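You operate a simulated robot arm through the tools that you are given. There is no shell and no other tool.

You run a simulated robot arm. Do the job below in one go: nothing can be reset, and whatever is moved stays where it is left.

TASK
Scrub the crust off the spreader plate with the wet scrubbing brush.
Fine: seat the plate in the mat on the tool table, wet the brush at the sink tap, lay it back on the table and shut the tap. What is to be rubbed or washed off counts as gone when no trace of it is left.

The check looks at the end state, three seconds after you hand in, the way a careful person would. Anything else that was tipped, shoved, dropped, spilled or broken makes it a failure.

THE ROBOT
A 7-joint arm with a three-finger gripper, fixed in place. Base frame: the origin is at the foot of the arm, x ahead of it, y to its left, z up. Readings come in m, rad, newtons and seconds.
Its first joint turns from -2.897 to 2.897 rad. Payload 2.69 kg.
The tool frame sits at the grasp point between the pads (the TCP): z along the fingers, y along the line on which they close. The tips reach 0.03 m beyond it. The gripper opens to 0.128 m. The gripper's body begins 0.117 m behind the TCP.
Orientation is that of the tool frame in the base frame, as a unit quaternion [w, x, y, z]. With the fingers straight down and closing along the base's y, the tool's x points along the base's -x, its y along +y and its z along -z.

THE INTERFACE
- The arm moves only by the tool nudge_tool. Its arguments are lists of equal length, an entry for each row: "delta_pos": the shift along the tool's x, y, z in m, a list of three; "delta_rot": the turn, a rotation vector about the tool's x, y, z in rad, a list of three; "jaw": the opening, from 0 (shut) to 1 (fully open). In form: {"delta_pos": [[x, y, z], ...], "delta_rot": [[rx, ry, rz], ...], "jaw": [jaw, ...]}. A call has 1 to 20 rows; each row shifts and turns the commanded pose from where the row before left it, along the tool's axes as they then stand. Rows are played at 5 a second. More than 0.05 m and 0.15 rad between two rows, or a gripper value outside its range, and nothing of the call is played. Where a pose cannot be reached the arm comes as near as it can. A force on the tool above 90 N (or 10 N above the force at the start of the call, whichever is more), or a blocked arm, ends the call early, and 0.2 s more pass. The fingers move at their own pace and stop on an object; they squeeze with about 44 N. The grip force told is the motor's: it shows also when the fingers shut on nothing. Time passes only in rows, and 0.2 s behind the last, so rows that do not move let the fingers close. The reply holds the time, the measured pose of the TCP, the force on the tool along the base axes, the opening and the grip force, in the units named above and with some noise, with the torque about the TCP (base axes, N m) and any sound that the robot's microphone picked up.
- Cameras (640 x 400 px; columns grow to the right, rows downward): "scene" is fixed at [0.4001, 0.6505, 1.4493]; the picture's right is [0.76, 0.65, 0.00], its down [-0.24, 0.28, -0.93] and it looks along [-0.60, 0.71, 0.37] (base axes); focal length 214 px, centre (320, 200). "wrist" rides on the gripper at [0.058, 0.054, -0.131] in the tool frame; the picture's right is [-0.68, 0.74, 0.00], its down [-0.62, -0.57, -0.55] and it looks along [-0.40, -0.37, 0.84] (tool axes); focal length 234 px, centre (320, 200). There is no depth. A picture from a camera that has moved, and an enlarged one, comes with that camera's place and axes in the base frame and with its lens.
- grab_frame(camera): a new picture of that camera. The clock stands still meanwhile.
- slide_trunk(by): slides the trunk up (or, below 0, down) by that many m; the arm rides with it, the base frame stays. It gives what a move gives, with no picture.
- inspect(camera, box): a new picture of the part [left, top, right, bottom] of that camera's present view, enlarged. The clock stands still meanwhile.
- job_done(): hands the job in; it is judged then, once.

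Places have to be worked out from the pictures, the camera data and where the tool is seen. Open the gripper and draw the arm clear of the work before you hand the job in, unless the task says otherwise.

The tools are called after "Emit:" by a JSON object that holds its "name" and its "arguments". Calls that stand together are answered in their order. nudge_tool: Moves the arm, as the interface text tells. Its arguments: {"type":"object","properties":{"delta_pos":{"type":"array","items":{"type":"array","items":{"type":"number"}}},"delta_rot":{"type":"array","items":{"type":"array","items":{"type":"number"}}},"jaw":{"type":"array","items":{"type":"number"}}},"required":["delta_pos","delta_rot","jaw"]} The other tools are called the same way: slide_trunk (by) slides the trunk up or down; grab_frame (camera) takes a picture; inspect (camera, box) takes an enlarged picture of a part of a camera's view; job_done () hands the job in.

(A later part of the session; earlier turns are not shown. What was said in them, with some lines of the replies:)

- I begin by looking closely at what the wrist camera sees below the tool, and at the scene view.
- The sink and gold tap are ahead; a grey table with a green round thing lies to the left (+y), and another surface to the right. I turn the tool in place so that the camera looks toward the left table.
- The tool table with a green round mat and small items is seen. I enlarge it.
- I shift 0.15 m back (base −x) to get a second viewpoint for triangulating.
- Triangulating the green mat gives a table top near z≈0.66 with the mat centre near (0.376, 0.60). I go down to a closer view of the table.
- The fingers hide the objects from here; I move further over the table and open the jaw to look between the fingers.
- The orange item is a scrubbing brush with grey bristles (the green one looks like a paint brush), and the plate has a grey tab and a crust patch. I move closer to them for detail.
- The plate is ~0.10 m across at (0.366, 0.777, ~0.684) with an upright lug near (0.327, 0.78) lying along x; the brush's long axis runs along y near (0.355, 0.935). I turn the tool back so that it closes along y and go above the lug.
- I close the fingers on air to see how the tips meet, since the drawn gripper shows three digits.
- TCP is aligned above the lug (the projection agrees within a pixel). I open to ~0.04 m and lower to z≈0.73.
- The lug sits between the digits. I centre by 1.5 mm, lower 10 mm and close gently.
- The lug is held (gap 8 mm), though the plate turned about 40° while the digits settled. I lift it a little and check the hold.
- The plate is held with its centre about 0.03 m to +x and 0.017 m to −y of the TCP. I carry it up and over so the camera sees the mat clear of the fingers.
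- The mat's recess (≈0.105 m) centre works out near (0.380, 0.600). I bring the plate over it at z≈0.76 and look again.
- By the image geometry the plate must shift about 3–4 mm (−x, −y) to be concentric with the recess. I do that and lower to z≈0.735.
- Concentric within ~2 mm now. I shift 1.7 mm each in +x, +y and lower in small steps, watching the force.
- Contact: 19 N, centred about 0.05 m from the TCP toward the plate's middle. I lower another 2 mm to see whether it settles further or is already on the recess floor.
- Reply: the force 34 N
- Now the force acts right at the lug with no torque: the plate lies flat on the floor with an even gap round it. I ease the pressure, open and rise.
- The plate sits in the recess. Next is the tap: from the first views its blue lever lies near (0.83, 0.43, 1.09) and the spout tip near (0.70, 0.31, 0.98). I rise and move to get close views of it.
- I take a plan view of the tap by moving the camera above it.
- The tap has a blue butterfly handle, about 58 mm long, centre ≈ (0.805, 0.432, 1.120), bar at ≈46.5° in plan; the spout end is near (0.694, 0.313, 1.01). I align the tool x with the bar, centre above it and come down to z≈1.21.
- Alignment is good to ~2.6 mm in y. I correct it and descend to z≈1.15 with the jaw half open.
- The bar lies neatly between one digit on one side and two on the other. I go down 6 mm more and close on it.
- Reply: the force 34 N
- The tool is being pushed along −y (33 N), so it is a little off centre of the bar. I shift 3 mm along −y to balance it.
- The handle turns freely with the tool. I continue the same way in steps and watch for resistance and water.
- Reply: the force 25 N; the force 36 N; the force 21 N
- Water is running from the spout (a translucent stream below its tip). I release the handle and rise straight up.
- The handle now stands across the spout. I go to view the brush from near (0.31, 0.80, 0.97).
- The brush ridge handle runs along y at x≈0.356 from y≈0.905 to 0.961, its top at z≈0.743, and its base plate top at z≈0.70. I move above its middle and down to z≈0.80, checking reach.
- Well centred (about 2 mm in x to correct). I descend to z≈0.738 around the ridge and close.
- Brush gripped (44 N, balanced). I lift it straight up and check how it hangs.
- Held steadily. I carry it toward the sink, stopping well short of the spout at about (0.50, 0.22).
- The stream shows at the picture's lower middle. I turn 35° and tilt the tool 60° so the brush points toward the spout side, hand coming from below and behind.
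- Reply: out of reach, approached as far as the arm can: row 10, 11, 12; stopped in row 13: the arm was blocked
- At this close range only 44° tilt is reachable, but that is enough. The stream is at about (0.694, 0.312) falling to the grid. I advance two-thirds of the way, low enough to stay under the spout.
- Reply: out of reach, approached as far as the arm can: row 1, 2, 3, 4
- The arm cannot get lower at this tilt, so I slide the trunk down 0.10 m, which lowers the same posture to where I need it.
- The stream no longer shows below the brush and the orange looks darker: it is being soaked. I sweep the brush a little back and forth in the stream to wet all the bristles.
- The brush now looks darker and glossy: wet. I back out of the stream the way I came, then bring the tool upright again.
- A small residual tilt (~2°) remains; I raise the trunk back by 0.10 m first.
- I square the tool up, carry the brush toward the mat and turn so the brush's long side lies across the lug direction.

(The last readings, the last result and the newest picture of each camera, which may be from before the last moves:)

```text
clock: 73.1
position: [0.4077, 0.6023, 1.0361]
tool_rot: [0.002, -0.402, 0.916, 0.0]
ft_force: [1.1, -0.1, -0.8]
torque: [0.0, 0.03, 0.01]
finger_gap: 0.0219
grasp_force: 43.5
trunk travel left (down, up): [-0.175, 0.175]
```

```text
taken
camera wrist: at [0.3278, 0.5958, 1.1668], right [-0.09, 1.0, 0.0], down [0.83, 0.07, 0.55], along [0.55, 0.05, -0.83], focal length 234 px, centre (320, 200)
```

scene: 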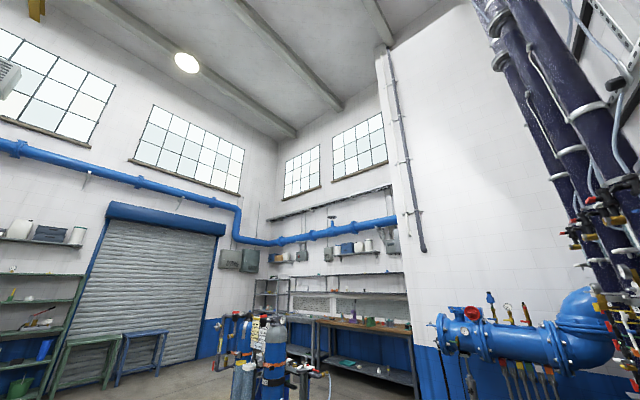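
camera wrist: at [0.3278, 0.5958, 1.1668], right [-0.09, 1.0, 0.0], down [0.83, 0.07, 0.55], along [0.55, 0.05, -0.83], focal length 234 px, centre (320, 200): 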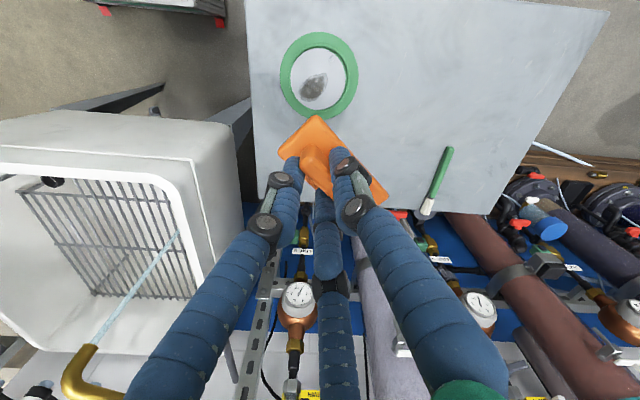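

Emit:
{"name": "nudge_tool", "arguments": {"delta_pos": [[0, 0, 0.045], [0, 0, 0.045], [0, 0, 0.045], [0, 0, 0.045], [0, 0, 0]], "delta_rot": [[0, 0, 0], [0, 0, 0], [0, 0, 0], [0, 0, 0], [0, 0, 0]], "jaw": [0, 0, 0, 0, 0]}}

Emit:
{"name": "inspect", "arguments": {"camera": "wrist", "box": [240, 30, 400, 150]}}

Emit:
{"name": "inspect", "arguments": {"camera": "wrist", "box": [240, 100, 420, 220]}}

```text
clock: 74.3
position: [0.4074, 0.6024, 0.8546]
tool_rot: [0.002, -0.404, 0.915, 0.0]
ft_force: [-0.6, 0.0, -1.8]
torque: [-0.05, 0.0, -0.01]
finger_gap: 0.0222
grasp_force: 43.4
trunk travel left (down, up): [-0.175, 0.175]
```

```text
3.33 times, centred on (320, 90) of wrist
camera zoom: at [0.3284, 0.5959, 0.9853], right [-0.09, 1.0, 0.0], down [0.83, 0.07, 0.55], along [0.55, 0.05, -0.83], focal length 781 px, centre (320, 567)
```

zoom: 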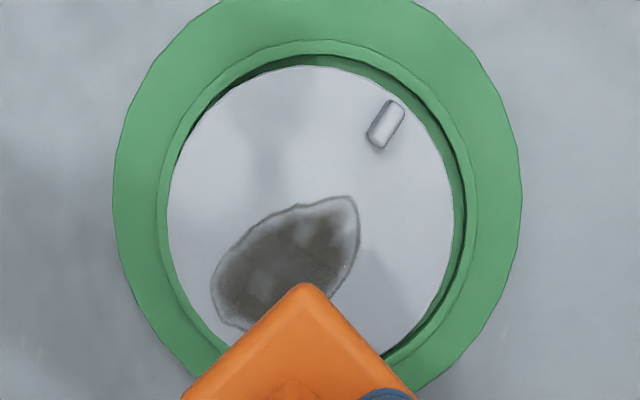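

```text
3.33 times, centred on (330, 160) of wrist
camera zoom: at [0.3284, 0.5959, 0.9853], right [-0.09, 1.0, 0.0], down [0.83, 0.07, 0.55], along [0.55, 0.05, -0.83], focal length 781 px, centre (287, 333)
```

zoom: 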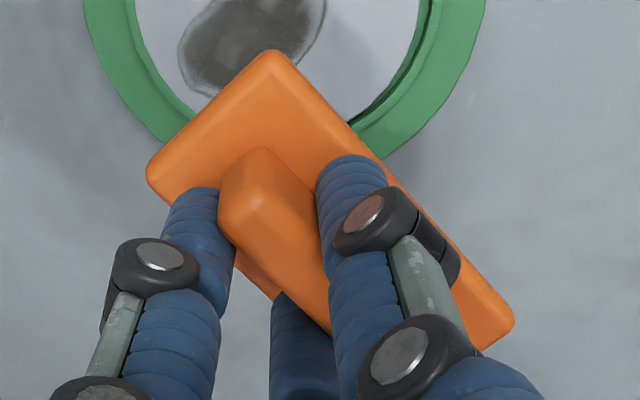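

The plate top is ≈0.692 with a shallow lip; crust and lug are measured in brush axes. I place the brush over the crust, clear of the lug, and lower to z≈0.765 to check.

Emit:
{"name": "nudge_tool", "arguments": {"delta_pos": [[0.0351, 0.0046, 0], [0, 0, 0.045], [0, 0, 0.043], [0, 0, 0]], "delta_rot": [[0, 0, 0], [0, 0, 0], [0, 0, 0], [0, 0, 0]], "jaw": [0, 0, 0, 0]}}

Emit:
{"name": "inspect", "arguments": {"camera": "wrist", "box": [230, 80, 430, 230]}}

```text
clock: 75.3
position: [0.3825, 0.5812, 0.7673]
tool_rot: [0.002, -0.404, 0.915, -0.001]
ft_force: [0.6, -0.1, -1.7]
torque: [-0.07, 0.07, 0.04]
finger_gap: 0.0217
grasp_force: 44.2
trunk travel left (down, up): [-0.175, 0.175]
```

```text
2.67 times, centred on (330, 155) of wrist
camera zoom: at [0.3022, 0.5737, 0.8985], right [-0.09, 1.0, 0.0], down [0.83, 0.07, 0.55], along [0.55, 0.05, -0.83], focal length 624 px, centre (293, 320)
```

zoom: 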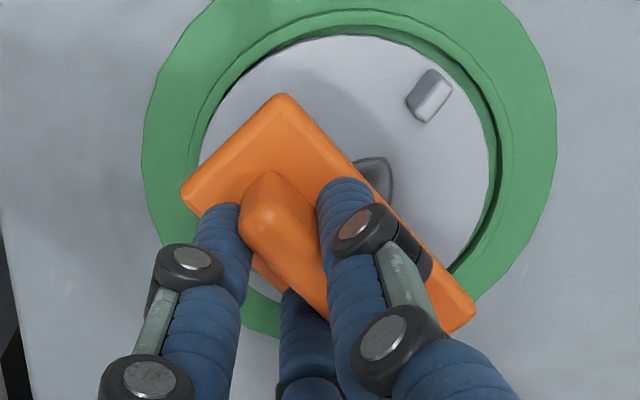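

Emit:
{"name": "nudge_tool", "arguments": {"delta_pos": [[0, 0, 0.006], [0, 0, 0.003], [0, 0, 0.003], [0, 0, 0]], "delta_rot": [[0, 0, 0], [0, 0, 0], [0, 0, 0], [0, 0, 0]], "jaw": [0, 0, 0, 0]}}

```text
clock: 76.3
position: [0.3802, 0.5805, 0.7561]
tool_rot: [0.003, -0.403, 0.915, -0.001]
ft_force: [0.6, 0.1, -0.6]
torque: [0.02, 0.01, -0.02]
finger_gap: 0.0222
grasp_force: 44.1
trunk travel left (down, up): [-0.175, 0.175]
```

Emit:
{"name": "nudge_tool", "arguments": {"delta_pos": [[0, 0, 0.0015], [0, 0, 0.0015], [0, 0, 0.0015], [0, 0, 0]], "delta_rot": [[0, 0, 0], [0, 0, 0], [0, 0, 0], [0, 0, 0]], "jaw": [0, 0, 0, 0]}}

```text
clock: 77.3
position: [0.3817, 0.581, 0.755]
tool_rot: [0.004, -0.403, 0.915, 0.001]
ft_force: [1.8, -8.3, 36.0]
torque: [-0.7, 0.81, 0.15]
finger_gap: 0.0221
grasp_force: 44.4
trunk travel left (down, up): [-0.175, 0.175]
```

Contact, 36 N, felt toward one end of the brush. I ease off 2 mm and look.

Emit:
{"name": "nudge_tool", "arguments": {"delta_pos": [[0, 0, -0.002], [0, 0, 0]], "delta_rot": [[0, 0, 0], [0, 0, 0]], "jaw": [0, 0]}}

Emit:
{"name": "inspect", "arguments": {"camera": "wrist", "box": [230, 80, 430, 230]}}

```text
clock: 77.9
position: [0.3813, 0.5814, 0.7558]
tool_rot: [0.003, -0.404, 0.915, 0.001]
ft_force: [4.2, 3.0, 20.2]
torque: [-0.08, 0.21, 0.01]
finger_gap: 0.0218
grasp_force: 43.9
trunk travel left (down, up): [-0.175, 0.175]
```

```text
2.67 times, centred on (330, 155) of wrist
camera zoom: at [0.3018, 0.5742, 0.8854], right [-0.09, 1.0, 0.0], down [0.83, 0.07, 0.55], along [0.55, 0.05, -0.83], focal length 624 px, centre (293, 320)
```

zoom: 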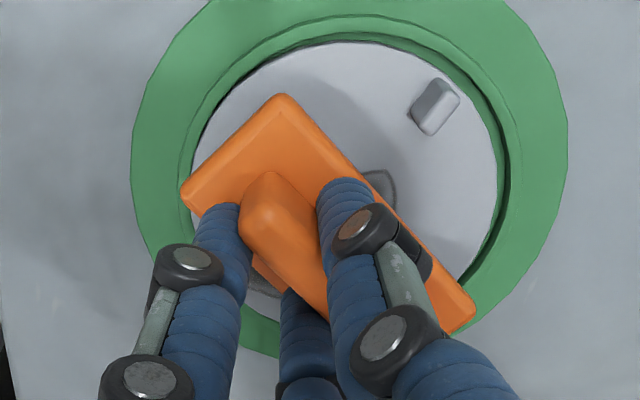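

Even contact now (20 N near the centre). I make slow strokes across the crust, keeping clear of the lug.

Emit:
{"name": "nudge_tool", "arguments": {"delta_pos": [[0, 0.006, 0], [0, 0.005, 0], [0, -0.006, 0], [0, -0.006, 0], [0, -0.006, 0], [0, -0.006, 0], [0, 0.006, 0], [0, 0.006, 0], [0, 0.006, 0], [0, 0.006, 0], [0, -0.006, 0], [0, -0.006, 0], [0, -0.006, 0], [0, 0.006, 0], [0, 0.006, 0], [0, 0, 0]], "delta_rot": [[0, 0, 0], [0, 0, 0], [0, 0, 0], [0, 0, 0], [0, 0, 0], [0, 0, 0], [0, 0, 0], [0, 0, 0], [0, 0, 0], [0, 0, 0], [0, 0, 0], [0, 0, 0], [0, 0, 0], [0, 0, 0], [0, 0, 0], [0, 0, 0]], "jaw": [0, 0, 0, 0, 0, 0, 0, 0, 0, 0, 0, 0, 0, 0, 0, 0]}}

Emit:
{"name": "inspect", "arguments": {"camera": "wrist", "box": [230, 80, 430, 230]}}

```text
clock: 81.3
position: [0.3786, 0.5843, 0.7548]
tool_rot: [0.003, -0.405, 0.914, 0.001]
ft_force: [3.0, -4.7, 18.1]
torque: [-0.13, 0.1, 0.01]
finger_gap: 0.0218
grasp_force: 44.7
trunk travel left (down, up): [-0.175, 0.175]
```

```text
2.67 times, centred on (330, 155) of wrist
camera zoom: at [0.2984, 0.5764, 0.8851], right [-0.09, 1.0, 0.0], down [0.83, 0.07, 0.55], along [0.55, 0.05, -0.83], focal length 624 px, centre (293, 320)
```

zoom: 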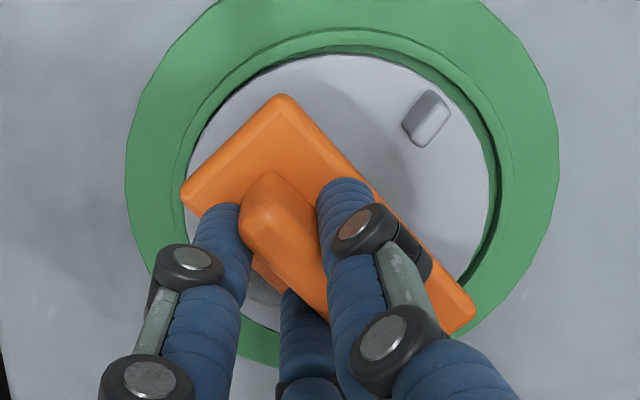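

I lift and shift the brush aside to see the effect.

Emit:
{"name": "nudge_tool", "arguments": {"delta_pos": [[0, 0, -0.03], [-0.0202, -0.0222, -0.02], [-0.0202, -0.0222, 0], [0, 0, 0]], "delta_rot": [[0, 0, 0], [0, 0, 0], [0, 0, 0], [0, 0, 0]], "jaw": [0, 0, 0, 0]}}

Emit:
{"name": "inspect", "arguments": {"camera": "wrist", "box": [230, 20, 430, 170]}}

```text
clock: 82.3
position: [0.4372, 0.5848, 0.8029]
tool_rot: [0.002, -0.403, 0.915, 0.002]
ft_force: [0.3, -0.2, -1.0]
torque: [-0.01, 0.02, 0.02]
finger_gap: 0.0218
grasp_force: 44.4
trunk travel left (down, up): [-0.175, 0.175]
```

```text
2.67 times, centred on (330, 95) of wrist
camera zoom: at [0.3587, 0.5771, 0.9343], right [-0.09, 1.0, 0.0], down [0.83, 0.07, 0.55], along [0.55, 0.05, -0.83], focal length 624 px, centre (293, 480)
```

zoom: 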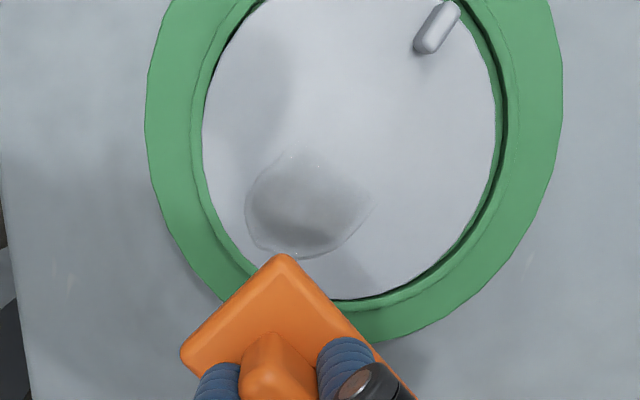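

Most of the crust is gone; a faint grey patch is left toward the far side. I set the brush back on, centred on that patch.

Emit:
{"name": "nudge_tool", "arguments": {"delta_pos": [[0.0204, 0.01475, 0], [0.0204, 0.01475, 0], [0, 0, 0.035], [0, 0, 0.0115], [0, 0, 0]], "delta_rot": [[0, 0, 0], [0, 0, 0], [0, 0, 0], [0, 0, 0], [0, 0, 0]], "jaw": [0, 0, 0, 0, 0]}}

```text
clock: 83.5
position: [0.3879, 0.5753, 0.7566]
tool_rot: [0.002, -0.403, 0.915, 0.0]
ft_force: [0.2, -0.5, -1.6]
torque: [-0.04, 0.01, -0.02]
finger_gap: 0.0219
grasp_force: 43.8
trunk travel left (down, up): [-0.175, 0.175]
```

Emit:
{"name": "nudge_tool", "arguments": {"delta_pos": [[0, 0, 0.002], [0, 0, 0.0015], [0, 0, 0]], "delta_rot": [[0, 0, 0], [0, 0, 0], [0, 0, 0]], "jaw": [0, 0, 0]}}

```text
clock: 84.3
position: [0.3879, 0.5747, 0.7558]
tool_rot: [0.002, -0.404, 0.915, 0.001]
ft_force: [-0.6, 0.6, 4.5]
torque: [-0.06, 0.17, 0.04]
finger_gap: 0.0221
grasp_force: 44.3
trunk travel left (down, up): [-0.175, 0.175]
```

Emit:
{"name": "nudge_tool", "arguments": {"delta_pos": [[0, 0, 0.0015], [0, 0.006, 0], [0, 0.006, 0], [0, -0.006, 0], [0, -0.006, 0], [0, -0.006, 0], [0, -0.005, 0], [0.006, 0.005, 0], [0, 0.006, 0], [0, 0.006, 0], [-0.012, 0, 0], [0, -0.006, 0], [0, -0.006, 0], [0, -0.005, 0], [0.006, 0.005, 0], [0, 0.006, 0], [0, 0, 0]], "delta_rot": [[0, 0, 0], [0, 0, 0], [0, 0, 0], [0, 0, 0], [0, 0, 0], [0, 0, 0], [0, 0, 0], [0, 0, 0], [0, 0, 0], [0, 0, 0], [0, 0, 0], [0, 0, 0], [0, 0, 0], [0, 0, 0], [0, 0, 0], [0, 0, 0], [0, 0, 0]], "jaw": [0, 0, 0, 0, 0, 0, 0, 0, 0, 0, 0, 0, 0, 0, 0, 0, 0]}}

Emit:
{"name": "nudge_tool", "arguments": {"delta_pos": [[0, 0, -0.03], [-0.0202, -0.0222, -0.02], [-0.0202, -0.0222, 0], [0, 0, 0]], "delta_rot": [[0, 0, 0], [0, 0, 0], [0, 0, 0], [0, 0, 0]], "jaw": [0, 0, 0, 0]}}

Emit:
{"name": "inspect", "arguments": {"camera": "wrist", "box": [230, 20, 430, 170]}}

```text
clock: 87.9
position: [0.3886, 0.5729, 0.7536]
tool_rot: [0.002, -0.403, 0.915, 0.002]
ft_force: [7.5, -5.2, 33.9]
torque: [0.12, -0.03, -0.1]
finger_gap: 0.0218
grasp_force: 43.6
trunk travel left (down, up): [-0.175, 0.175]
```

```text
clock: 88.9
position: [0.449, 0.574, 0.8031]
tool_rot: [0.002, -0.403, 0.915, 0.001]
ft_force: [-0.2, 0.3, -1.5]
torque: [-0.05, 0.07, 0.0]
finger_gap: 0.0219
grasp_force: 43.8
trunk travel left (down, up): [-0.175, 0.175]
```

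```text
2.67 times, centred on (330, 95) of wrist
camera zoom: at [0.3691, 0.5667, 0.9332], right [-0.09, 1.0, 0.0], down [0.83, 0.07, 0.55], along [0.55, 0.05, -0.83], focal length 624 px, centre (293, 480)
```

zoom: 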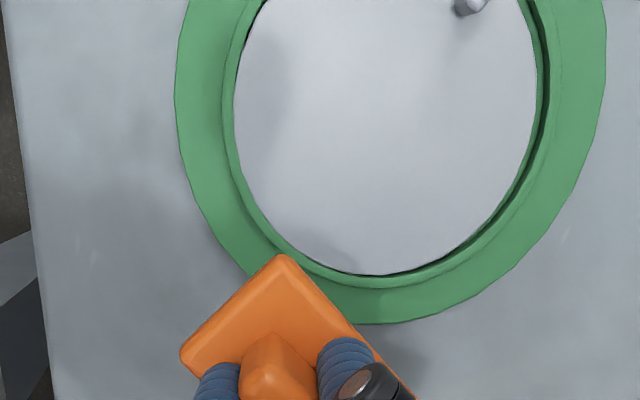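

The patch has vanished. I enlarge the plate to be sure that no trace is left.

Emit:
{"name": "inspect", "arguments": {"camera": "wrist", "box": [290, 60, 420, 140]}}

Emit:
{"name": "inspect", "arguments": {"camera": "wrist", "box": [290, 0, 430, 80]}}

```text
4.92 times, centred on (355, 100) of wrist
camera zoom: at [0.3691, 0.5667, 0.9332], right [-0.09, 1.0, 0.0], down [0.83, 0.07, 0.55], along [0.55, 0.05, -0.83], focal length 1153 px, centre (148, 692)
```

zoom: 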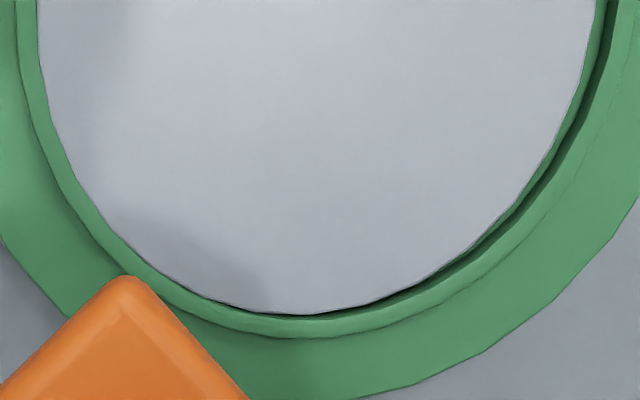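

```text
4.57 times, centred on (360, 40) of wrist
camera zoom: at [0.3691, 0.5667, 0.9332], right [-0.09, 1.0, 0.0], down [0.83, 0.07, 0.55], along [0.55, 0.05, -0.83], focal length 1070 px, centre (137, 931)
```

zoom: 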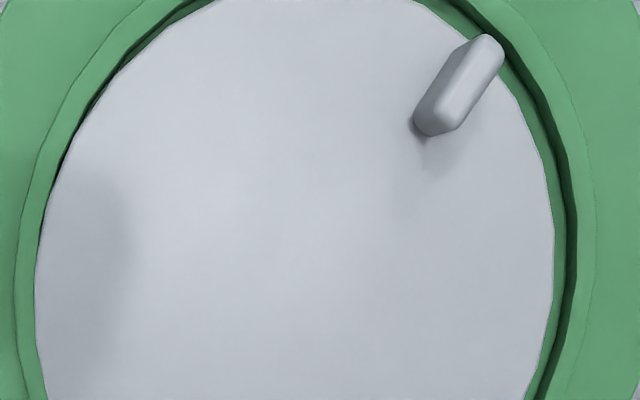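

Clean but for soft shadows of the hand. I rise with the brush to look again with the shadow elsewhere.

Emit:
{"name": "nudge_tool", "arguments": {"delta_pos": [[0.015, 0.012, -0.045], [0.015, 0.012, -0.045], [0.01, 0.01, -0.045], [0, 0, 0]], "delta_rot": [[0, 0, 0], [0, 0, 0], [0, 0, 0], [0, 0, 0]], "jaw": [0, 0, 0, 0]}}

Emit:
{"name": "grab_frame", "arguments": {"camera": "wrist"}}

Emit:
{"name": "inspect", "arguments": {"camera": "wrist", "box": [260, 50, 400, 140]}}

```text
clock: 89.9
position: [0.3939, 0.5645, 0.9393]
tool_rot: [0.002, -0.404, 0.915, 0.001]
ft_force: [0.0, -0.7, -1.3]
torque: [0.05, -0.01, 0.01]
finger_gap: 0.0221
grasp_force: 44.3
trunk travel left (down, up): [-0.175, 0.175]
```

```text
taken
camera wrist: at [0.3145, 0.5589, 1.0702], right [-0.09, 1.0, 0.0], down [0.83, 0.07, 0.55], along [0.55, 0.05, -0.83], focal length 234 px, centre (320, 200)
```

wrist: 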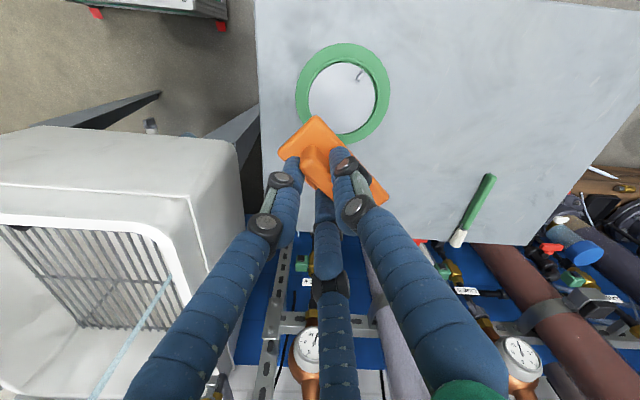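

```text
4.44 times, centred on (330, 95) of wrist
camera zoom: at [0.3145, 0.5589, 1.0702], right [-0.09, 1.0, 0.0], down [0.83, 0.07, 0.55], along [0.55, 0.05, -0.83], focal length 1041 px, centre (276, 667)
```

zoom: 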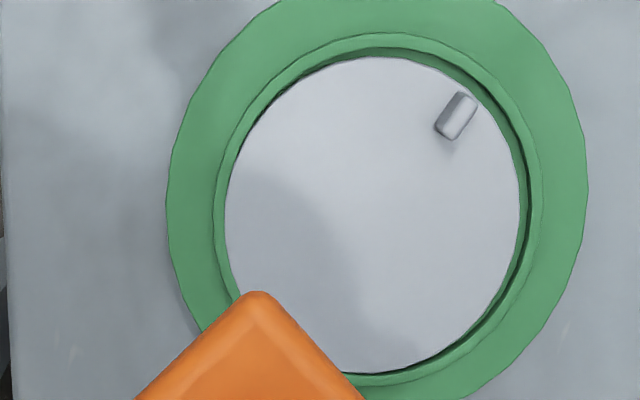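

The plate is clean. I turn the brush back to its old heading and carry it over its former place on the table.

Emit:
{"name": "nudge_tool", "arguments": {"delta_pos": [[0, 0, 0], [0, 0, 0], [0, 0, 0], [0, 0, 0], [0, 0, 0], [-0.0425, 0.0043, 0], [-0.0425, 0.0043, 0], [-0.0425, 0.0043, 0], [-0.0425, 0.0043, 0], [-0.0425, 0.0043, 0], [-0.0425, 0.0043, 0], [-0.0425, 0.0043, 0], [-0.0425, 0.0043, 0], [0, 0, 0]], "delta_rot": [[0, 0, -0.148], [0, 0, -0.148], [0, 0, -0.148], [0, 0, -0.148], [0, 0, -0.148], [0, 0, 0], [0, 0, 0], [0, 0, 0], [0, 0, 0], [0, 0, 0], [0, 0, 0], [0, 0, 0], [0, 0, 0], [0, 0, 0]], "jaw": [0, 0, 0, 0, 0, 0, 0, 0, 0, 0, 0, 0, 0, 0]}}

Emit:
{"name": "grab_frame", "arguments": {"camera": "wrist"}}

```text
clock: 92.9
position: [0.3617, 0.9079, 0.9378]
tool_rot: [-0.001, 0.707, -0.707, 0.001]
ft_force: [0.3, -0.2, -2.1]
torque: [-0.01, 0.01, 0.01]
finger_gap: 0.0222
grasp_force: 44.1
trunk travel left (down, up): [-0.175, 0.175]
```

```text
taken
camera wrist: at [0.3092, 0.8494, 1.0681], right [-0.74, 0.68, 0.0], down [0.56, 0.61, 0.55], along [0.37, 0.4, -0.83], focal length 234 px, centre (320, 200)
```

wrist: 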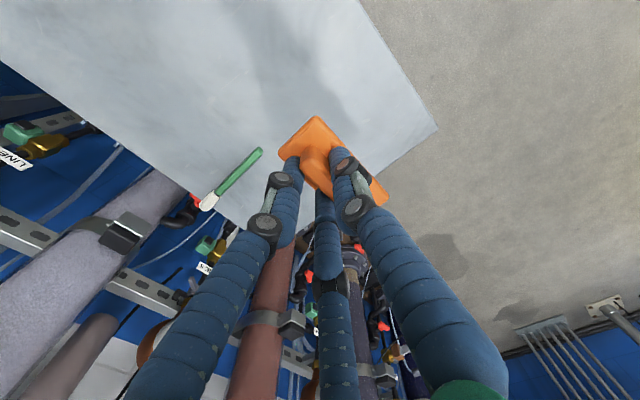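

Over a free stretch of the table. I lower the brush gently.

Emit:
{"name": "nudge_tool", "arguments": {"delta_pos": [[0, 0, 0.045], [0, 0, 0.045], [0, 0, 0.045], [0, 0, 0.045], [0, 0, 0.01], [0, 0, 0]], "delta_rot": [[0, 0, 0], [0, 0, 0], [0, 0, 0], [0, 0, 0], [0, 0, 0], [0, 0, 0]], "jaw": [0, 0, 0, 0, 0, 0]}}

Emit:
{"name": "nudge_tool", "arguments": {"delta_pos": [[0, 0, 0.003], [0, 0, 0.003], [0, 0, 0.002], [0, 0, 0]], "delta_rot": [[0, 0, 0], [0, 0, 0], [0, 0, 0], [0, 0, 0]], "jaw": [0, 0, 0, 0]}}

```text
clock: 94.3
position: [0.363, 0.9083, 0.7468]
tool_rot: [0.002, -0.707, 0.707, 0.0]
ft_force: [0.3, 0.2, -0.7]
torque: [-0.01, 0.01, 0.0]
finger_gap: 0.0217
grasp_force: 44.3
trunk travel left (down, up): [-0.175, 0.175]
```

```text
clock: 95.3
position: [0.362, 0.907, 0.74]
tool_rot: [-0.002, 0.707, -0.707, 0.001]
ft_force: [-0.5, 0.0, -0.7]
torque: [-0.06, 0.01, -0.03]
finger_gap: 0.0218
grasp_force: 44.1
trunk travel left (down, up): [-0.175, 0.175]
```

Emit:
{"name": "nudge_tool", "arguments": {"delta_pos": [[0, 0, 0.0015], [0, 0, 0.0015], [0, 0, 0]], "delta_rot": [[0, 0, 0], [0, 0, 0], [0, 0, 0]], "jaw": [0, 0, 0]}}

```text
clock: 96.1
position: [0.362, 0.9072, 0.737]
tool_rot: [0.002, -0.707, 0.707, 0.0]
ft_force: [1.6, 0.2, 6.4]
torque: [-0.21, 0.12, 0.01]
finger_gap: 0.022
grasp_force: 43.8
trunk travel left (down, up): [-0.175, 0.175]
```

The brush rests on the table (6 N). I open and rise.

Emit:
{"name": "nudge_tool", "arguments": {"delta_pos": [[0, 0, 0], [0, 0, 0], [0, 0, -0.02], [0, 0, -0.045], [0, 0, -0.045], [0, 0, 0]], "delta_rot": [[0, 0, 0], [0, 0, 0], [0, 0, 0], [0, 0, 0], [0, 0, 0], [0, 0, 0]], "jaw": [0.5, 0.5, 0.5, 0.5, 0.5, 0.5]}}

Emit:
{"name": "inspect", "arguments": {"camera": "wrist", "box": [200, 40, 440, 220]}}

```text
clock: 97.5
position: [0.3622, 0.9048, 0.8471]
tool_rot: [0.003, -0.707, 0.707, 0.0]
ft_force: [-0.7, -0.1, 0.3]
torque: [0.0, -0.02, 0.04]
finger_gap: 0.064
grasp_force: 0.0
trunk travel left (down, up): [-0.175, 0.175]
```

```text
2.22 times, centred on (320, 130) of wrist
camera zoom: at [0.3078, 0.8467, 0.9773], right [-0.74, 0.68, 0.0], down [0.56, 0.61, 0.55], along [0.37, 0.41, -0.83], focal length 520 px, centre (320, 356)
```

zoom: 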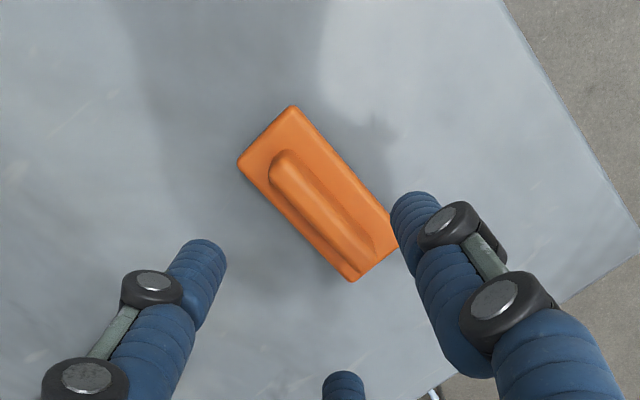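

The brush lies steadily on its bristles. I move back and check the plate with nothing in hand.

Emit:
{"name": "nudge_tool", "arguments": {"delta_pos": [[0, 0, -0.04], [0.0407, -0.0054, -0.01], [0.0407, -0.0054, -0.01], [0.0407, -0.0054, -0.01], [0.0407, -0.0054, -0.01], [0.0407, -0.0054, -0.01], [0.0407, -0.0054, -0.01], [0.0407, -0.0054, 0], [0, 0, 0]], "delta_rot": [[0, 0, 0], [0, 0, 0], [0, 0, 0], [0, 0, 0], [0, 0, 0], [0, 0, 0], [0, 0, 0], [0, 0, 0], [0, 0, 0]], "jaw": [0.5, 0.5, 0.5, 0.5, 0.5, 0.5, 0.5, 0.5, 0.5]}}

Emit:
{"name": "inspect", "arguments": {"camera": "wrist", "box": [240, 40, 400, 140]}}

Emit:
{"name": "grab_frame", "arguments": {"camera": "wrist"}}

```text
clock: 99.5
position: [0.3992, 0.6205, 0.9462]
tool_rot: [0.003, -0.707, 0.707, 0.0]
ft_force: [-0.2, 0.1, -0.3]
torque: [0.06, 0.01, 0.02]
finger_gap: 0.064
grasp_force: 0.1
trunk travel left (down, up): [-0.175, 0.175]
```

```text
4.00 times, centred on (320, 90) of wrist
camera zoom: at [0.3456, 0.5622, 1.0776], right [-0.74, 0.68, 0.0], down [0.56, 0.61, 0.55], along [0.37, 0.41, -0.83], focal length 937 px, centre (320, 640)
```

zoom: 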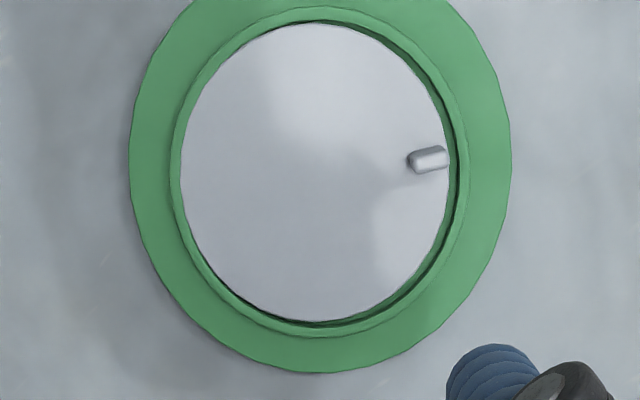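

```text
taken
camera wrist: at [0.3456, 0.5622, 1.0776], right [-0.74, 0.68, 0.0], down [0.56, 0.61, 0.55], along [0.37, 0.41, -0.83], focal length 234 px, centre (320, 200)
```

wrist: 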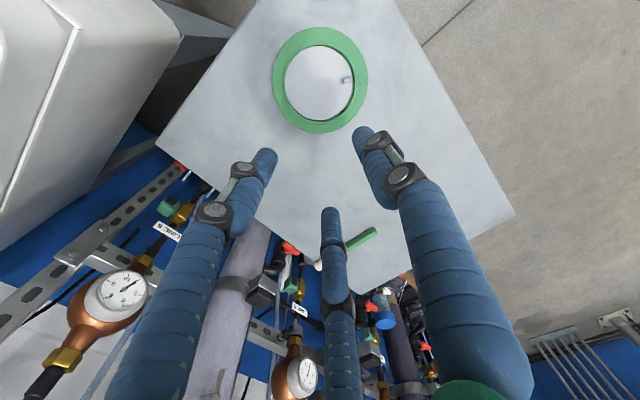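

The plate is spotless and seated. Now to shut the tap: I rise, return above the handle and take the same heading as when I released it.

Emit:
{"name": "nudge_tool", "arguments": {"delta_pos": [[0, 0, -0.041], [0, 0, -0.041], [0, 0, -0.041], [0, 0, -0.041], [0, 0, -0.041], [0, 0, -0.041], [0, 0, -0.041], [0, 0, -0.041], [0.019, -0.0411, 0], [0.019, -0.0411, 0], [0.019, -0.0411, 0], [0.019, -0.0411, 0], [0.019, -0.0411, 0], [0.019, -0.0411, 0], [0.019, -0.0411, 0], [0.019, -0.0411, 0], [0.019, -0.0411, 0], [0.019, -0.0411, 0], [0, 0, 0]], "delta_rot": [[0, 0, 0], [0, 0, 0], [0, 0, 0], [0, 0, 0], [0, 0, 0], [0, 0, 0], [0, 0, 0], [0, 0, 0], [0, 0, 0], [0, 0, 0], [0, 0, 0], [0, 0, 0], [0, 0, 0], [0, 0, 0], [0, 0, 0], [0, 0, 0], [0, 0, 0], [0, 0, 0], [0, 0, 0]], "jaw": [0.5, 0.5, 0.5, 0.5, 0.5, 0.5, 0.5, 0.5, 0.5, 0.5, 0.5, 0.5, 0.5, 0.5, 0.5, 0.5, 0.5, 0.5, 0.5]}}

Emit:
{"name": "nudge_tool", "arguments": {"delta_pos": [[0, 0, 0], [0, 0, 0], [0, 0, 0], [0, 0, 0], [0, 0, 0], [0, 0, 0]], "delta_rot": [[0, 0, -0.14], [0, 0, -0.14], [0, 0, -0.14], [0, 0, -0.14], [0, 0, -0.142], [0, 0, 0]], "jaw": [0.5, 0.5, 0.5, 0.5, 0.5, 0.5]}}

Emit:
{"name": "inspect", "arguments": {"camera": "wrist", "box": [220, 40, 460, 220]}}

```text
clock: 103.5
position: [0.8093, 0.4324, 1.2773]
tool_rot: [-0.002, 0.708, -0.706, 0.001]
ft_force: [0.1, -0.6, -0.4]
torque: [0.06, 0.07, 0.01]
finger_gap: 0.0641
grasp_force: 0.0
trunk travel left (down, up): [-0.175, 0.175]
```

```text
clock: 104.9
position: [0.8086, 0.4309, 1.2757]
tool_rot: [-0.001, 0.907, -0.42, 0.001]
ft_force: [-0.5, 0.4, 0.5]
torque: [0.01, 0.0, 0.01]
finger_gap: 0.0639
grasp_force: 0.1
trunk travel left (down, up): [-0.175, 0.175]
```

```text
2.22 times, centred on (340, 130) of wrist
camera zoom: at [0.8052, 0.3515, 1.4069], right [-1.0, 0.04, 0.0], down [0.03, 0.83, 0.55], along [0.03, 0.55, -0.83], focal length 520 px, centre (276, 356)
```

zoom: 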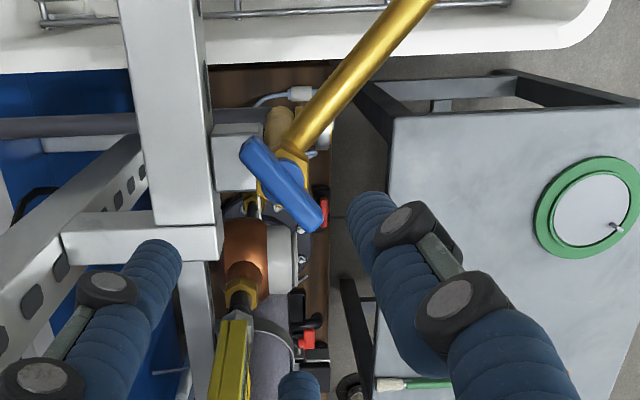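

The handle is where I left it, and the tool stands as at release. I descend around it in steps.

Emit:
{"name": "nudge_tool", "arguments": {"delta_pos": [[0.0015, 0, 0.04], [0, 0, 0.045], [0, 0, 0.035], [0, 0, 0]], "delta_rot": [[0, 0, 0], [0, 0, 0], [0, 0, 0], [0, 0, 0]], "jaw": [0.5, 0.5, 0.5, 0.5]}}

Emit:
{"name": "inspect", "arguments": {"camera": "wrist", "box": [220, 80, 460, 260]}}

```text
clock: 105.9
position: [0.8099, 0.4307, 1.1555]
tool_rot: [-0.002, 0.907, -0.422, 0.001]
ft_force: [0.7, 0.5, -0.9]
torque: [0.0, 0.06, 0.02]
finger_gap: 0.0641
grasp_force: 0.1
trunk travel left (down, up): [-0.175, 0.175]
```

```text
2.22 times, centred on (340, 170) of wrist
camera zoom: at [0.8066, 0.3518, 1.2873], right [-1.0, 0.04, 0.0], down [0.03, 0.83, 0.55], along [0.03, 0.55, -0.83], focal length 520 px, centre (276, 267)
```

zoom: 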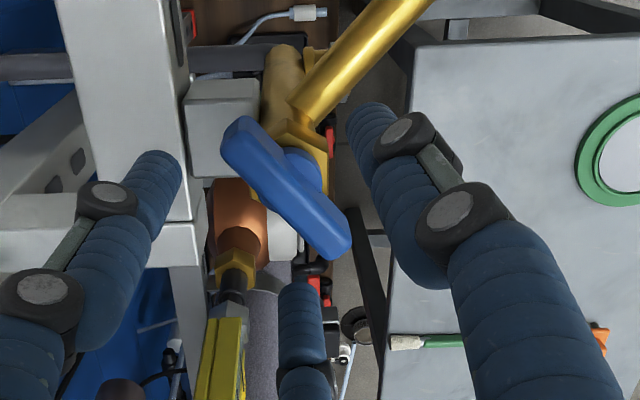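

Emit:
{"name": "nudge_tool", "arguments": {"delta_pos": [[0, 0, 0.0115], [0, 0, 0], [0, 0, 0], [0, 0, 0]], "delta_rot": [[0, 0, 0], [0, 0, 0], [0, 0, 0], [0, 0, 0]], "jaw": [0.5, 0, 0, 0]}}

Emit:
{"name": "inspect", "arguments": {"camera": "wrist", "box": [220, 80, 460, 260]}}

```text
clock: 106.9
position: [0.8109, 0.4311, 1.1454]
tool_rot: [-0.003, 0.907, -0.421, 0.001]
ft_force: [7.7, 7.9, -0.7]
torque: [-0.01, -0.1, -0.02]
finger_gap: 0.0217
grasp_force: 44.8
trunk travel left (down, up): [-0.175, 0.175]
```

```text
2.22 times, centred on (340, 170) of wrist
camera zoom: at [0.8067, 0.3517, 1.2762], right [-1.0, 0.04, 0.0], down [0.03, 0.83, 0.55], along [0.03, 0.55, -0.83], focal length 520 px, centre (276, 267)
```

zoom: 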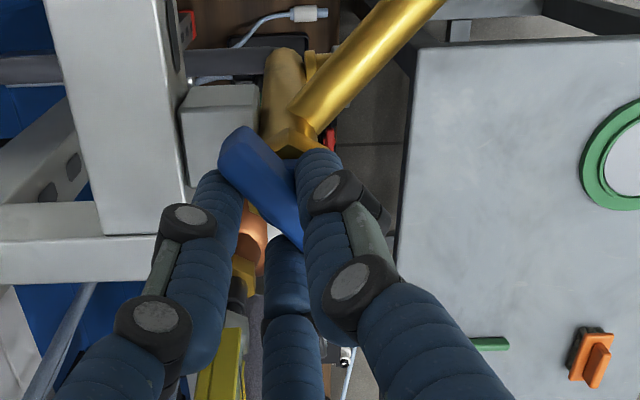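

Gripped well with little side load. I turn it back (clockwise from above), letting the TCP orbit the pivot.

Emit:
{"name": "nudge_tool", "arguments": {"delta_pos": [[0.00065, 0, 0], [0.00065, 0, 0], [0.00065, 0, 0], [0.00065, 0, 0], [0.00065, 0, 0], [0, 0, 0]], "delta_rot": [[0, 0, 0.1], [0, 0, 0.1], [0, 0, 0.1], [0, 0, 0.1], [0, 0, 0.1], [0, 0, 0]], "jaw": [0, 0, 0, 0, 0, 0]}}

Emit:
{"name": "nudge_tool", "arguments": {"delta_pos": [[0.00065, 0, 0], [0.00065, 0, 0], [0.00065, 0, 0], [0.00065, 0, 0], [0.00065, 0, 0], [0, 0, 0]], "delta_rot": [[0, 0, 0.1], [0, 0, 0.1], [0, 0, 0.1], [0, 0, 0.1], [0, 0, 0.1], [0, 0, 0]], "jaw": [0, 0, 0, 0, 0, 0]}}

Emit:
{"name": "grab_frame", "arguments": {"camera": "wrist"}}

```text
clock: 108.3
position: [0.81, 0.4293, 1.1451]
tool_rot: [-0.002, 0.774, -0.633, 0.0]
ft_force: [-5.9, 18.5, 15.1]
torque: [0.15, 0.43, -0.09]
finger_gap: 0.0218
grasp_force: 44.3
trunk travel left (down, up): [-0.175, 0.175]
```

```text
clock: 109.7
position: [0.8096, 0.4251, 1.1441]
tool_rot: [0.003, -0.594, 0.804, -0.001]
ft_force: [-20.1, 36.3, 20.6]
torque: [1.13, 0.71, -0.11]
finger_gap: 0.0215
grasp_force: 45.0
trunk travel left (down, up): [-0.175, 0.175]
```

```text
taken
camera wrist: at [0.7403, 0.3859, 1.2758], right [-0.5, 0.86, 0.0], down [0.72, 0.42, 0.55], along [0.48, 0.28, -0.83], focal length 234 px, centre (320, 200)
```

wrist: 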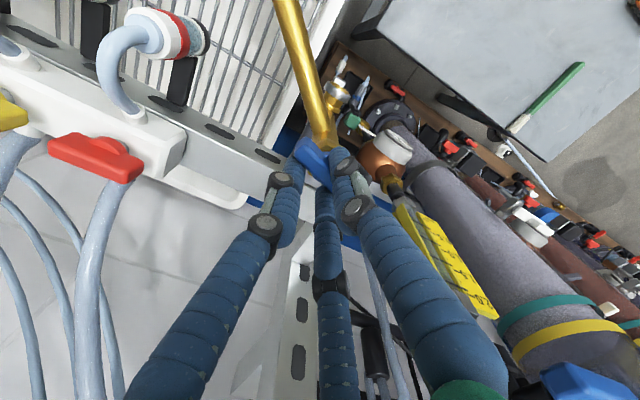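

Side load has grown to ~40 N, so I relieve it by moving 2–4 mm toward −x/+y, then finish the turn.

Emit:
{"name": "nudge_tool", "arguments": {"delta_pos": [[-0.0032, 0.0031, -0.001], [0, 0, 0]], "delta_rot": [[0, 0, 0], [0, 0, 0]], "jaw": [0, 0]}}

Emit:
{"name": "nudge_tool", "arguments": {"delta_pos": [[0, 0, 0], [0, 0, 0], [0, 0, 0], [0, 0, 0], [0, 0, 0]], "delta_rot": [[0, 0, 0.1], [0, 0, 0.1], [0, 0, 0.1], [0, 0, 0.1], [0, 0, 0]], "jaw": [0, 0, 0, 0, 0]}}

Emit:
{"name": "grab_frame", "arguments": {"camera": "wrist"}}

```text
clock: 110.3
position: [0.8088, 0.4268, 1.1451]
tool_rot: [0.003, -0.594, 0.804, -0.002]
ft_force: [-5.0, 8.7, 14.0]
torque: [0.64, 0.23, 0.01]
finger_gap: 0.0217
grasp_force: 45.3
trunk travel left (down, up): [-0.175, 0.175]
```

```text
clock: 111.5
position: [0.8071, 0.4245, 1.1442]
tool_rot: [0.0, -0.422, 0.907, -0.001]
ft_force: [-13.7, -28.7, 11.0]
torque: [-1.42, 1.19, 0.09]
finger_gap: 0.0215
grasp_force: 45.2
trunk travel left (down, up): [-0.175, 0.175]
```

```text
taken
camera wrist: at [0.7289, 0.4147, 1.276], right [-0.13, 0.99, 0.0], down [0.83, 0.11, 0.55], along [0.55, 0.07, -0.83], focal length 234 px, centre (320, 200)
```

wrist: 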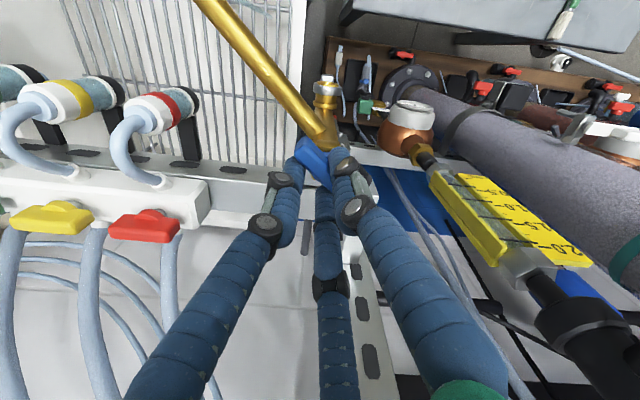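

Emit:
{"name": "nudge_tool", "arguments": {"delta_pos": [[0.0022, -0.0005, 0], [0, 0, 0], [0, 0, 0], [0, 0, 0]], "delta_rot": [[0, 0, 0], [0, 0, 0.03], [0, 0, 0.03], [0, 0, 0]], "jaw": [0, 0, 0, 0]}}

Emit:
{"name": "inspect", "arguments": {"camera": "wrist", "box": [180, 0, 420, 200]}}

```text
clock: 112.5
position: [0.8069, 0.424, 1.1448]
tool_rot: [0.002, -0.395, 0.919, 0.001]
ft_force: [-17.1, -16.3, -3.5]
torque: [0.42, -0.22, 0.11]
finger_gap: 0.0215
grasp_force: 44.5
trunk travel left (down, up): [-0.175, 0.175]
```

```text
2.00 times, centred on (300, 100) of wrist
camera zoom: at [0.7281, 0.4191, 1.2759], right [-0.07, 1.0, 0.0], down [0.83, 0.06, 0.55], along [0.55, 0.04, -0.83], focal length 468 px, centre (360, 400)
```

zoom: 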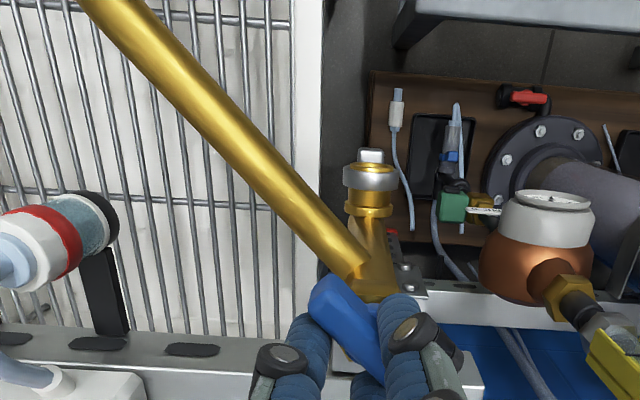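

The heading equals the original shut one. I release, rise and check whether the stream has stopped.

Emit:
{"name": "nudge_tool", "arguments": {"delta_pos": [[0, 0, 0], [0, 0, 0], [0, 0, -0.03], [0, 0, -0.045], [0, 0, -0.045], [0, 0, 0]], "delta_rot": [[0, 0, 0], [0, 0, 0], [0, 0, 0], [0, 0, 0], [0, 0, 0], [0, 0, 0]], "jaw": [0.5, 0.5, 0.5, 0.5, 0.5, 0.5]}}

Emit:
{"name": "grab_frame", "arguments": {"camera": "wrist"}}

Emit:
{"name": "inspect", "arguments": {"camera": "wrist", "box": [140, 0, 400, 200]}}

```text
clock: 113.9
position: [0.8081, 0.4272, 1.2646]
tool_rot: [0.002, -0.395, 0.919, 0.001]
ft_force: [-0.3, -1.4, 1.1]
torque: [0.0, -0.07, -0.01]
finger_gap: 0.0639
grasp_force: 0.1
trunk travel left (down, up): [-0.175, 0.175]
```

```text
taken
camera wrist: at [0.7283, 0.4211, 1.3958], right [-0.07, 1.0, 0.0], down [0.83, 0.06, 0.55], along [0.55, 0.04, -0.83], focal length 234 px, centre (320, 200)
```

wrist: 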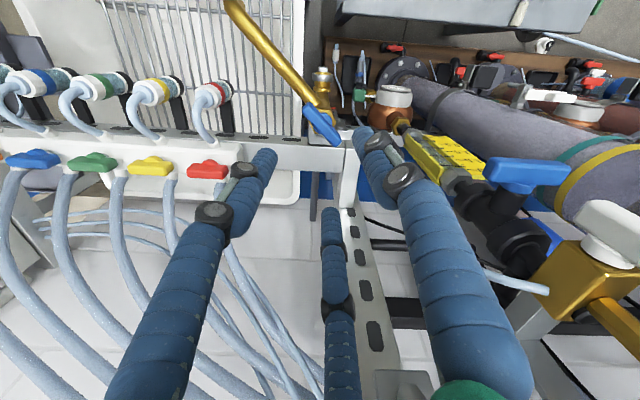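

```text
2.00 times, centred on (270, 100) of wrist
camera zoom: at [0.7283, 0.4211, 1.3958], right [-0.07, 1.0, 0.0], down [0.83, 0.06, 0.55], along [0.55, 0.04, -0.83], focal length 468 px, centre (420, 400)
```

zoom: 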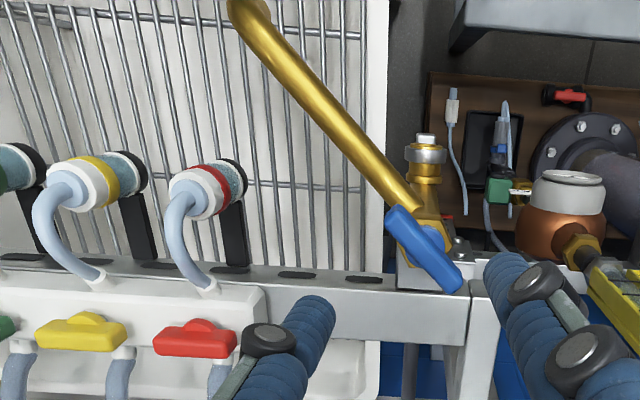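

The handle's azimuth measures ≈46.7°, as originally, and no stream is seen. I draw back and up to the starting area to check the spout and the whole work.

Emit:
{"name": "nudge_tool", "arguments": {"delta_pos": [[0, 0, -0.045], [0, 0, -0.045], [0, 0, -0.035], [0.027, 0.0325, 0], [0.027, 0.0325, 0], [0.027, 0.0325, 0], [0.027, 0.0325, 0], [0.027, 0.0325, 0], [0, 0, 0]], "delta_rot": [[0, 0, 0], [0, 0, 0], [0, 0, 0], [0, 0, 0], [0, 0, 0], [0, 0, 0], [0, 0, 0], [0, 0, 0], [0, 0, 0]], "jaw": [1, 1, 1, 1, 1, 1, 1, 1, 1]}}

Emit:
{"name": "grab_frame", "arguments": {"camera": "wrist"}}

Emit:
{"name": "inspect", "arguments": {"camera": "wrist", "box": [180, 40, 420, 190]}}

```text
clock: 115.9
position: [0.5974, 0.4392, 1.3907]
tool_rot: [0.003, -0.395, 0.919, 0.0]
ft_force: [0.0, 0.5, -0.2]
torque: [-0.01, -0.08, -0.02]
finger_gap: 0.128
grasp_force: 0.1
trunk travel left (down, up): [-0.175, 0.175]
```

```text
taken
camera wrist: at [0.5179, 0.4324, 1.521], right [-0.07, 1.0, 0.0], down [0.83, 0.06, 0.55], along [0.55, 0.04, -0.83], focal length 234 px, centre (320, 200)
```

wrist: 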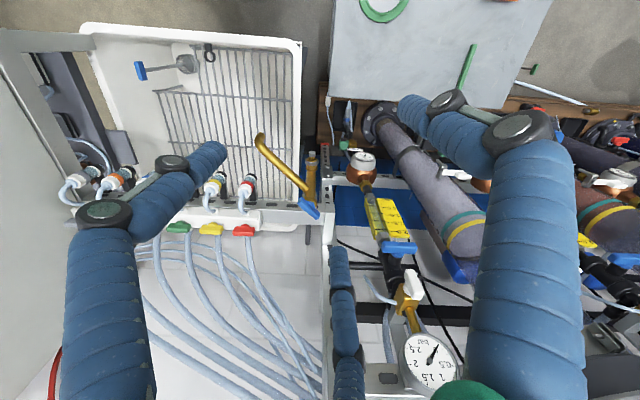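

```text
2.67 times, centred on (300, 115) of wrist
camera zoom: at [0.5179, 0.4324, 1.521], right [-0.07, 1.0, 0.0], down [0.83, 0.06, 0.55], along [0.55, 0.04, -0.83], focal length 624 px, centre (373, 427)
```

zoom: 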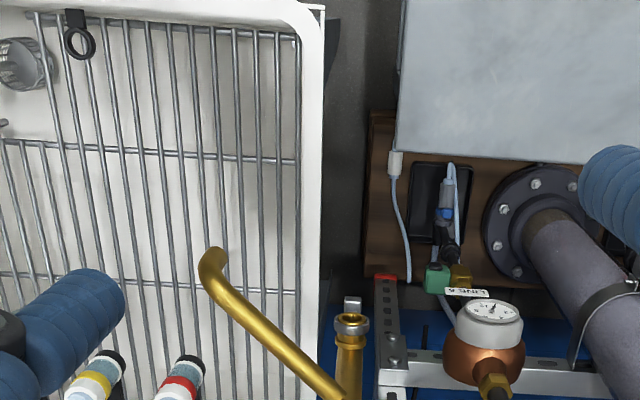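

No stream below the spout. I zoom on the spout tip for any trickle and view the table once more from here.

Emit:
{"name": "inspect", "arguments": {"camera": "wrist", "box": [240, 80, 330, 230]}}

Emit:
{"name": "inspect", "arguments": {"camera": "wrist", "box": [330, 0, 570, 110]}}

```text
2.67 times, centred on (285, 155) of wrist
camera zoom: at [0.5179, 0.4324, 1.521], right [-0.07, 1.0, 0.0], down [0.83, 0.06, 0.55], along [0.55, 0.04, -0.83], focal length 624 px, centre (413, 320)
```

zoom: 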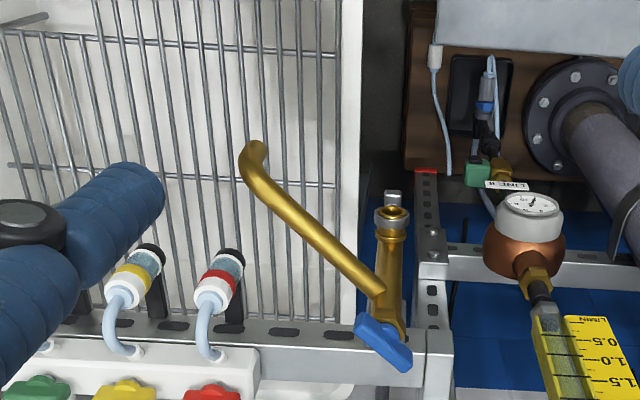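

```text
2.67 times, centred on (450, 55) of wrist
camera zoom: at [0.5179, 0.4324, 1.521], right [-0.07, 1.0, 0.0], down [0.83, 0.06, 0.55], along [0.55, 0.04, -0.83], focal length 624 px, centre (-27, 587)
```

zoom: 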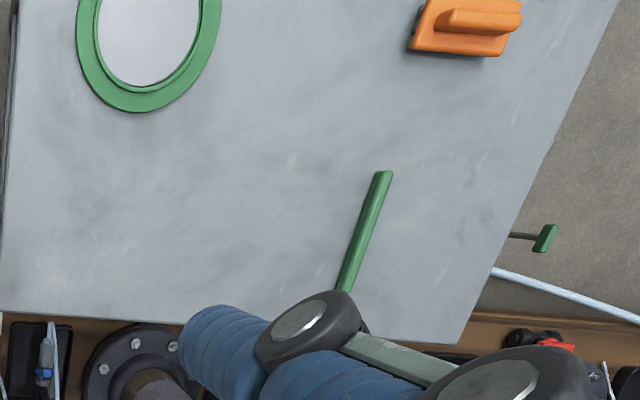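

The tap is shut with no trickle, the plate is clean and seated in the mat, the brush lies on the table, and nothing else has moved. The gripper is open and clear, so I hand in.

Emit:
{"name": "job_done", "arguments": {}}

```text
The job is handed in.
```

The crust is scrubbed off the spreader plate. Close-up views with nothing in the gripper show no trace of it.

- **Plate:** it sits flat in the recess of the mat on the tool table. It turned about 25° while I was gripping its lug, so the lug points a different way than before.
- **Brush:** I wetted it under the sink tap, scrubbed the plate with it, and laid it back on the table on its bristles, a few centimetres from where it started.
- **Tap:** the handle is back at its original angle, and no stream or trickle shows at the spout.
- **Surroundings:** I saw nothing else moved, tipped or spilled. The gripper is open and the arm is clear of the table, sink and tap.
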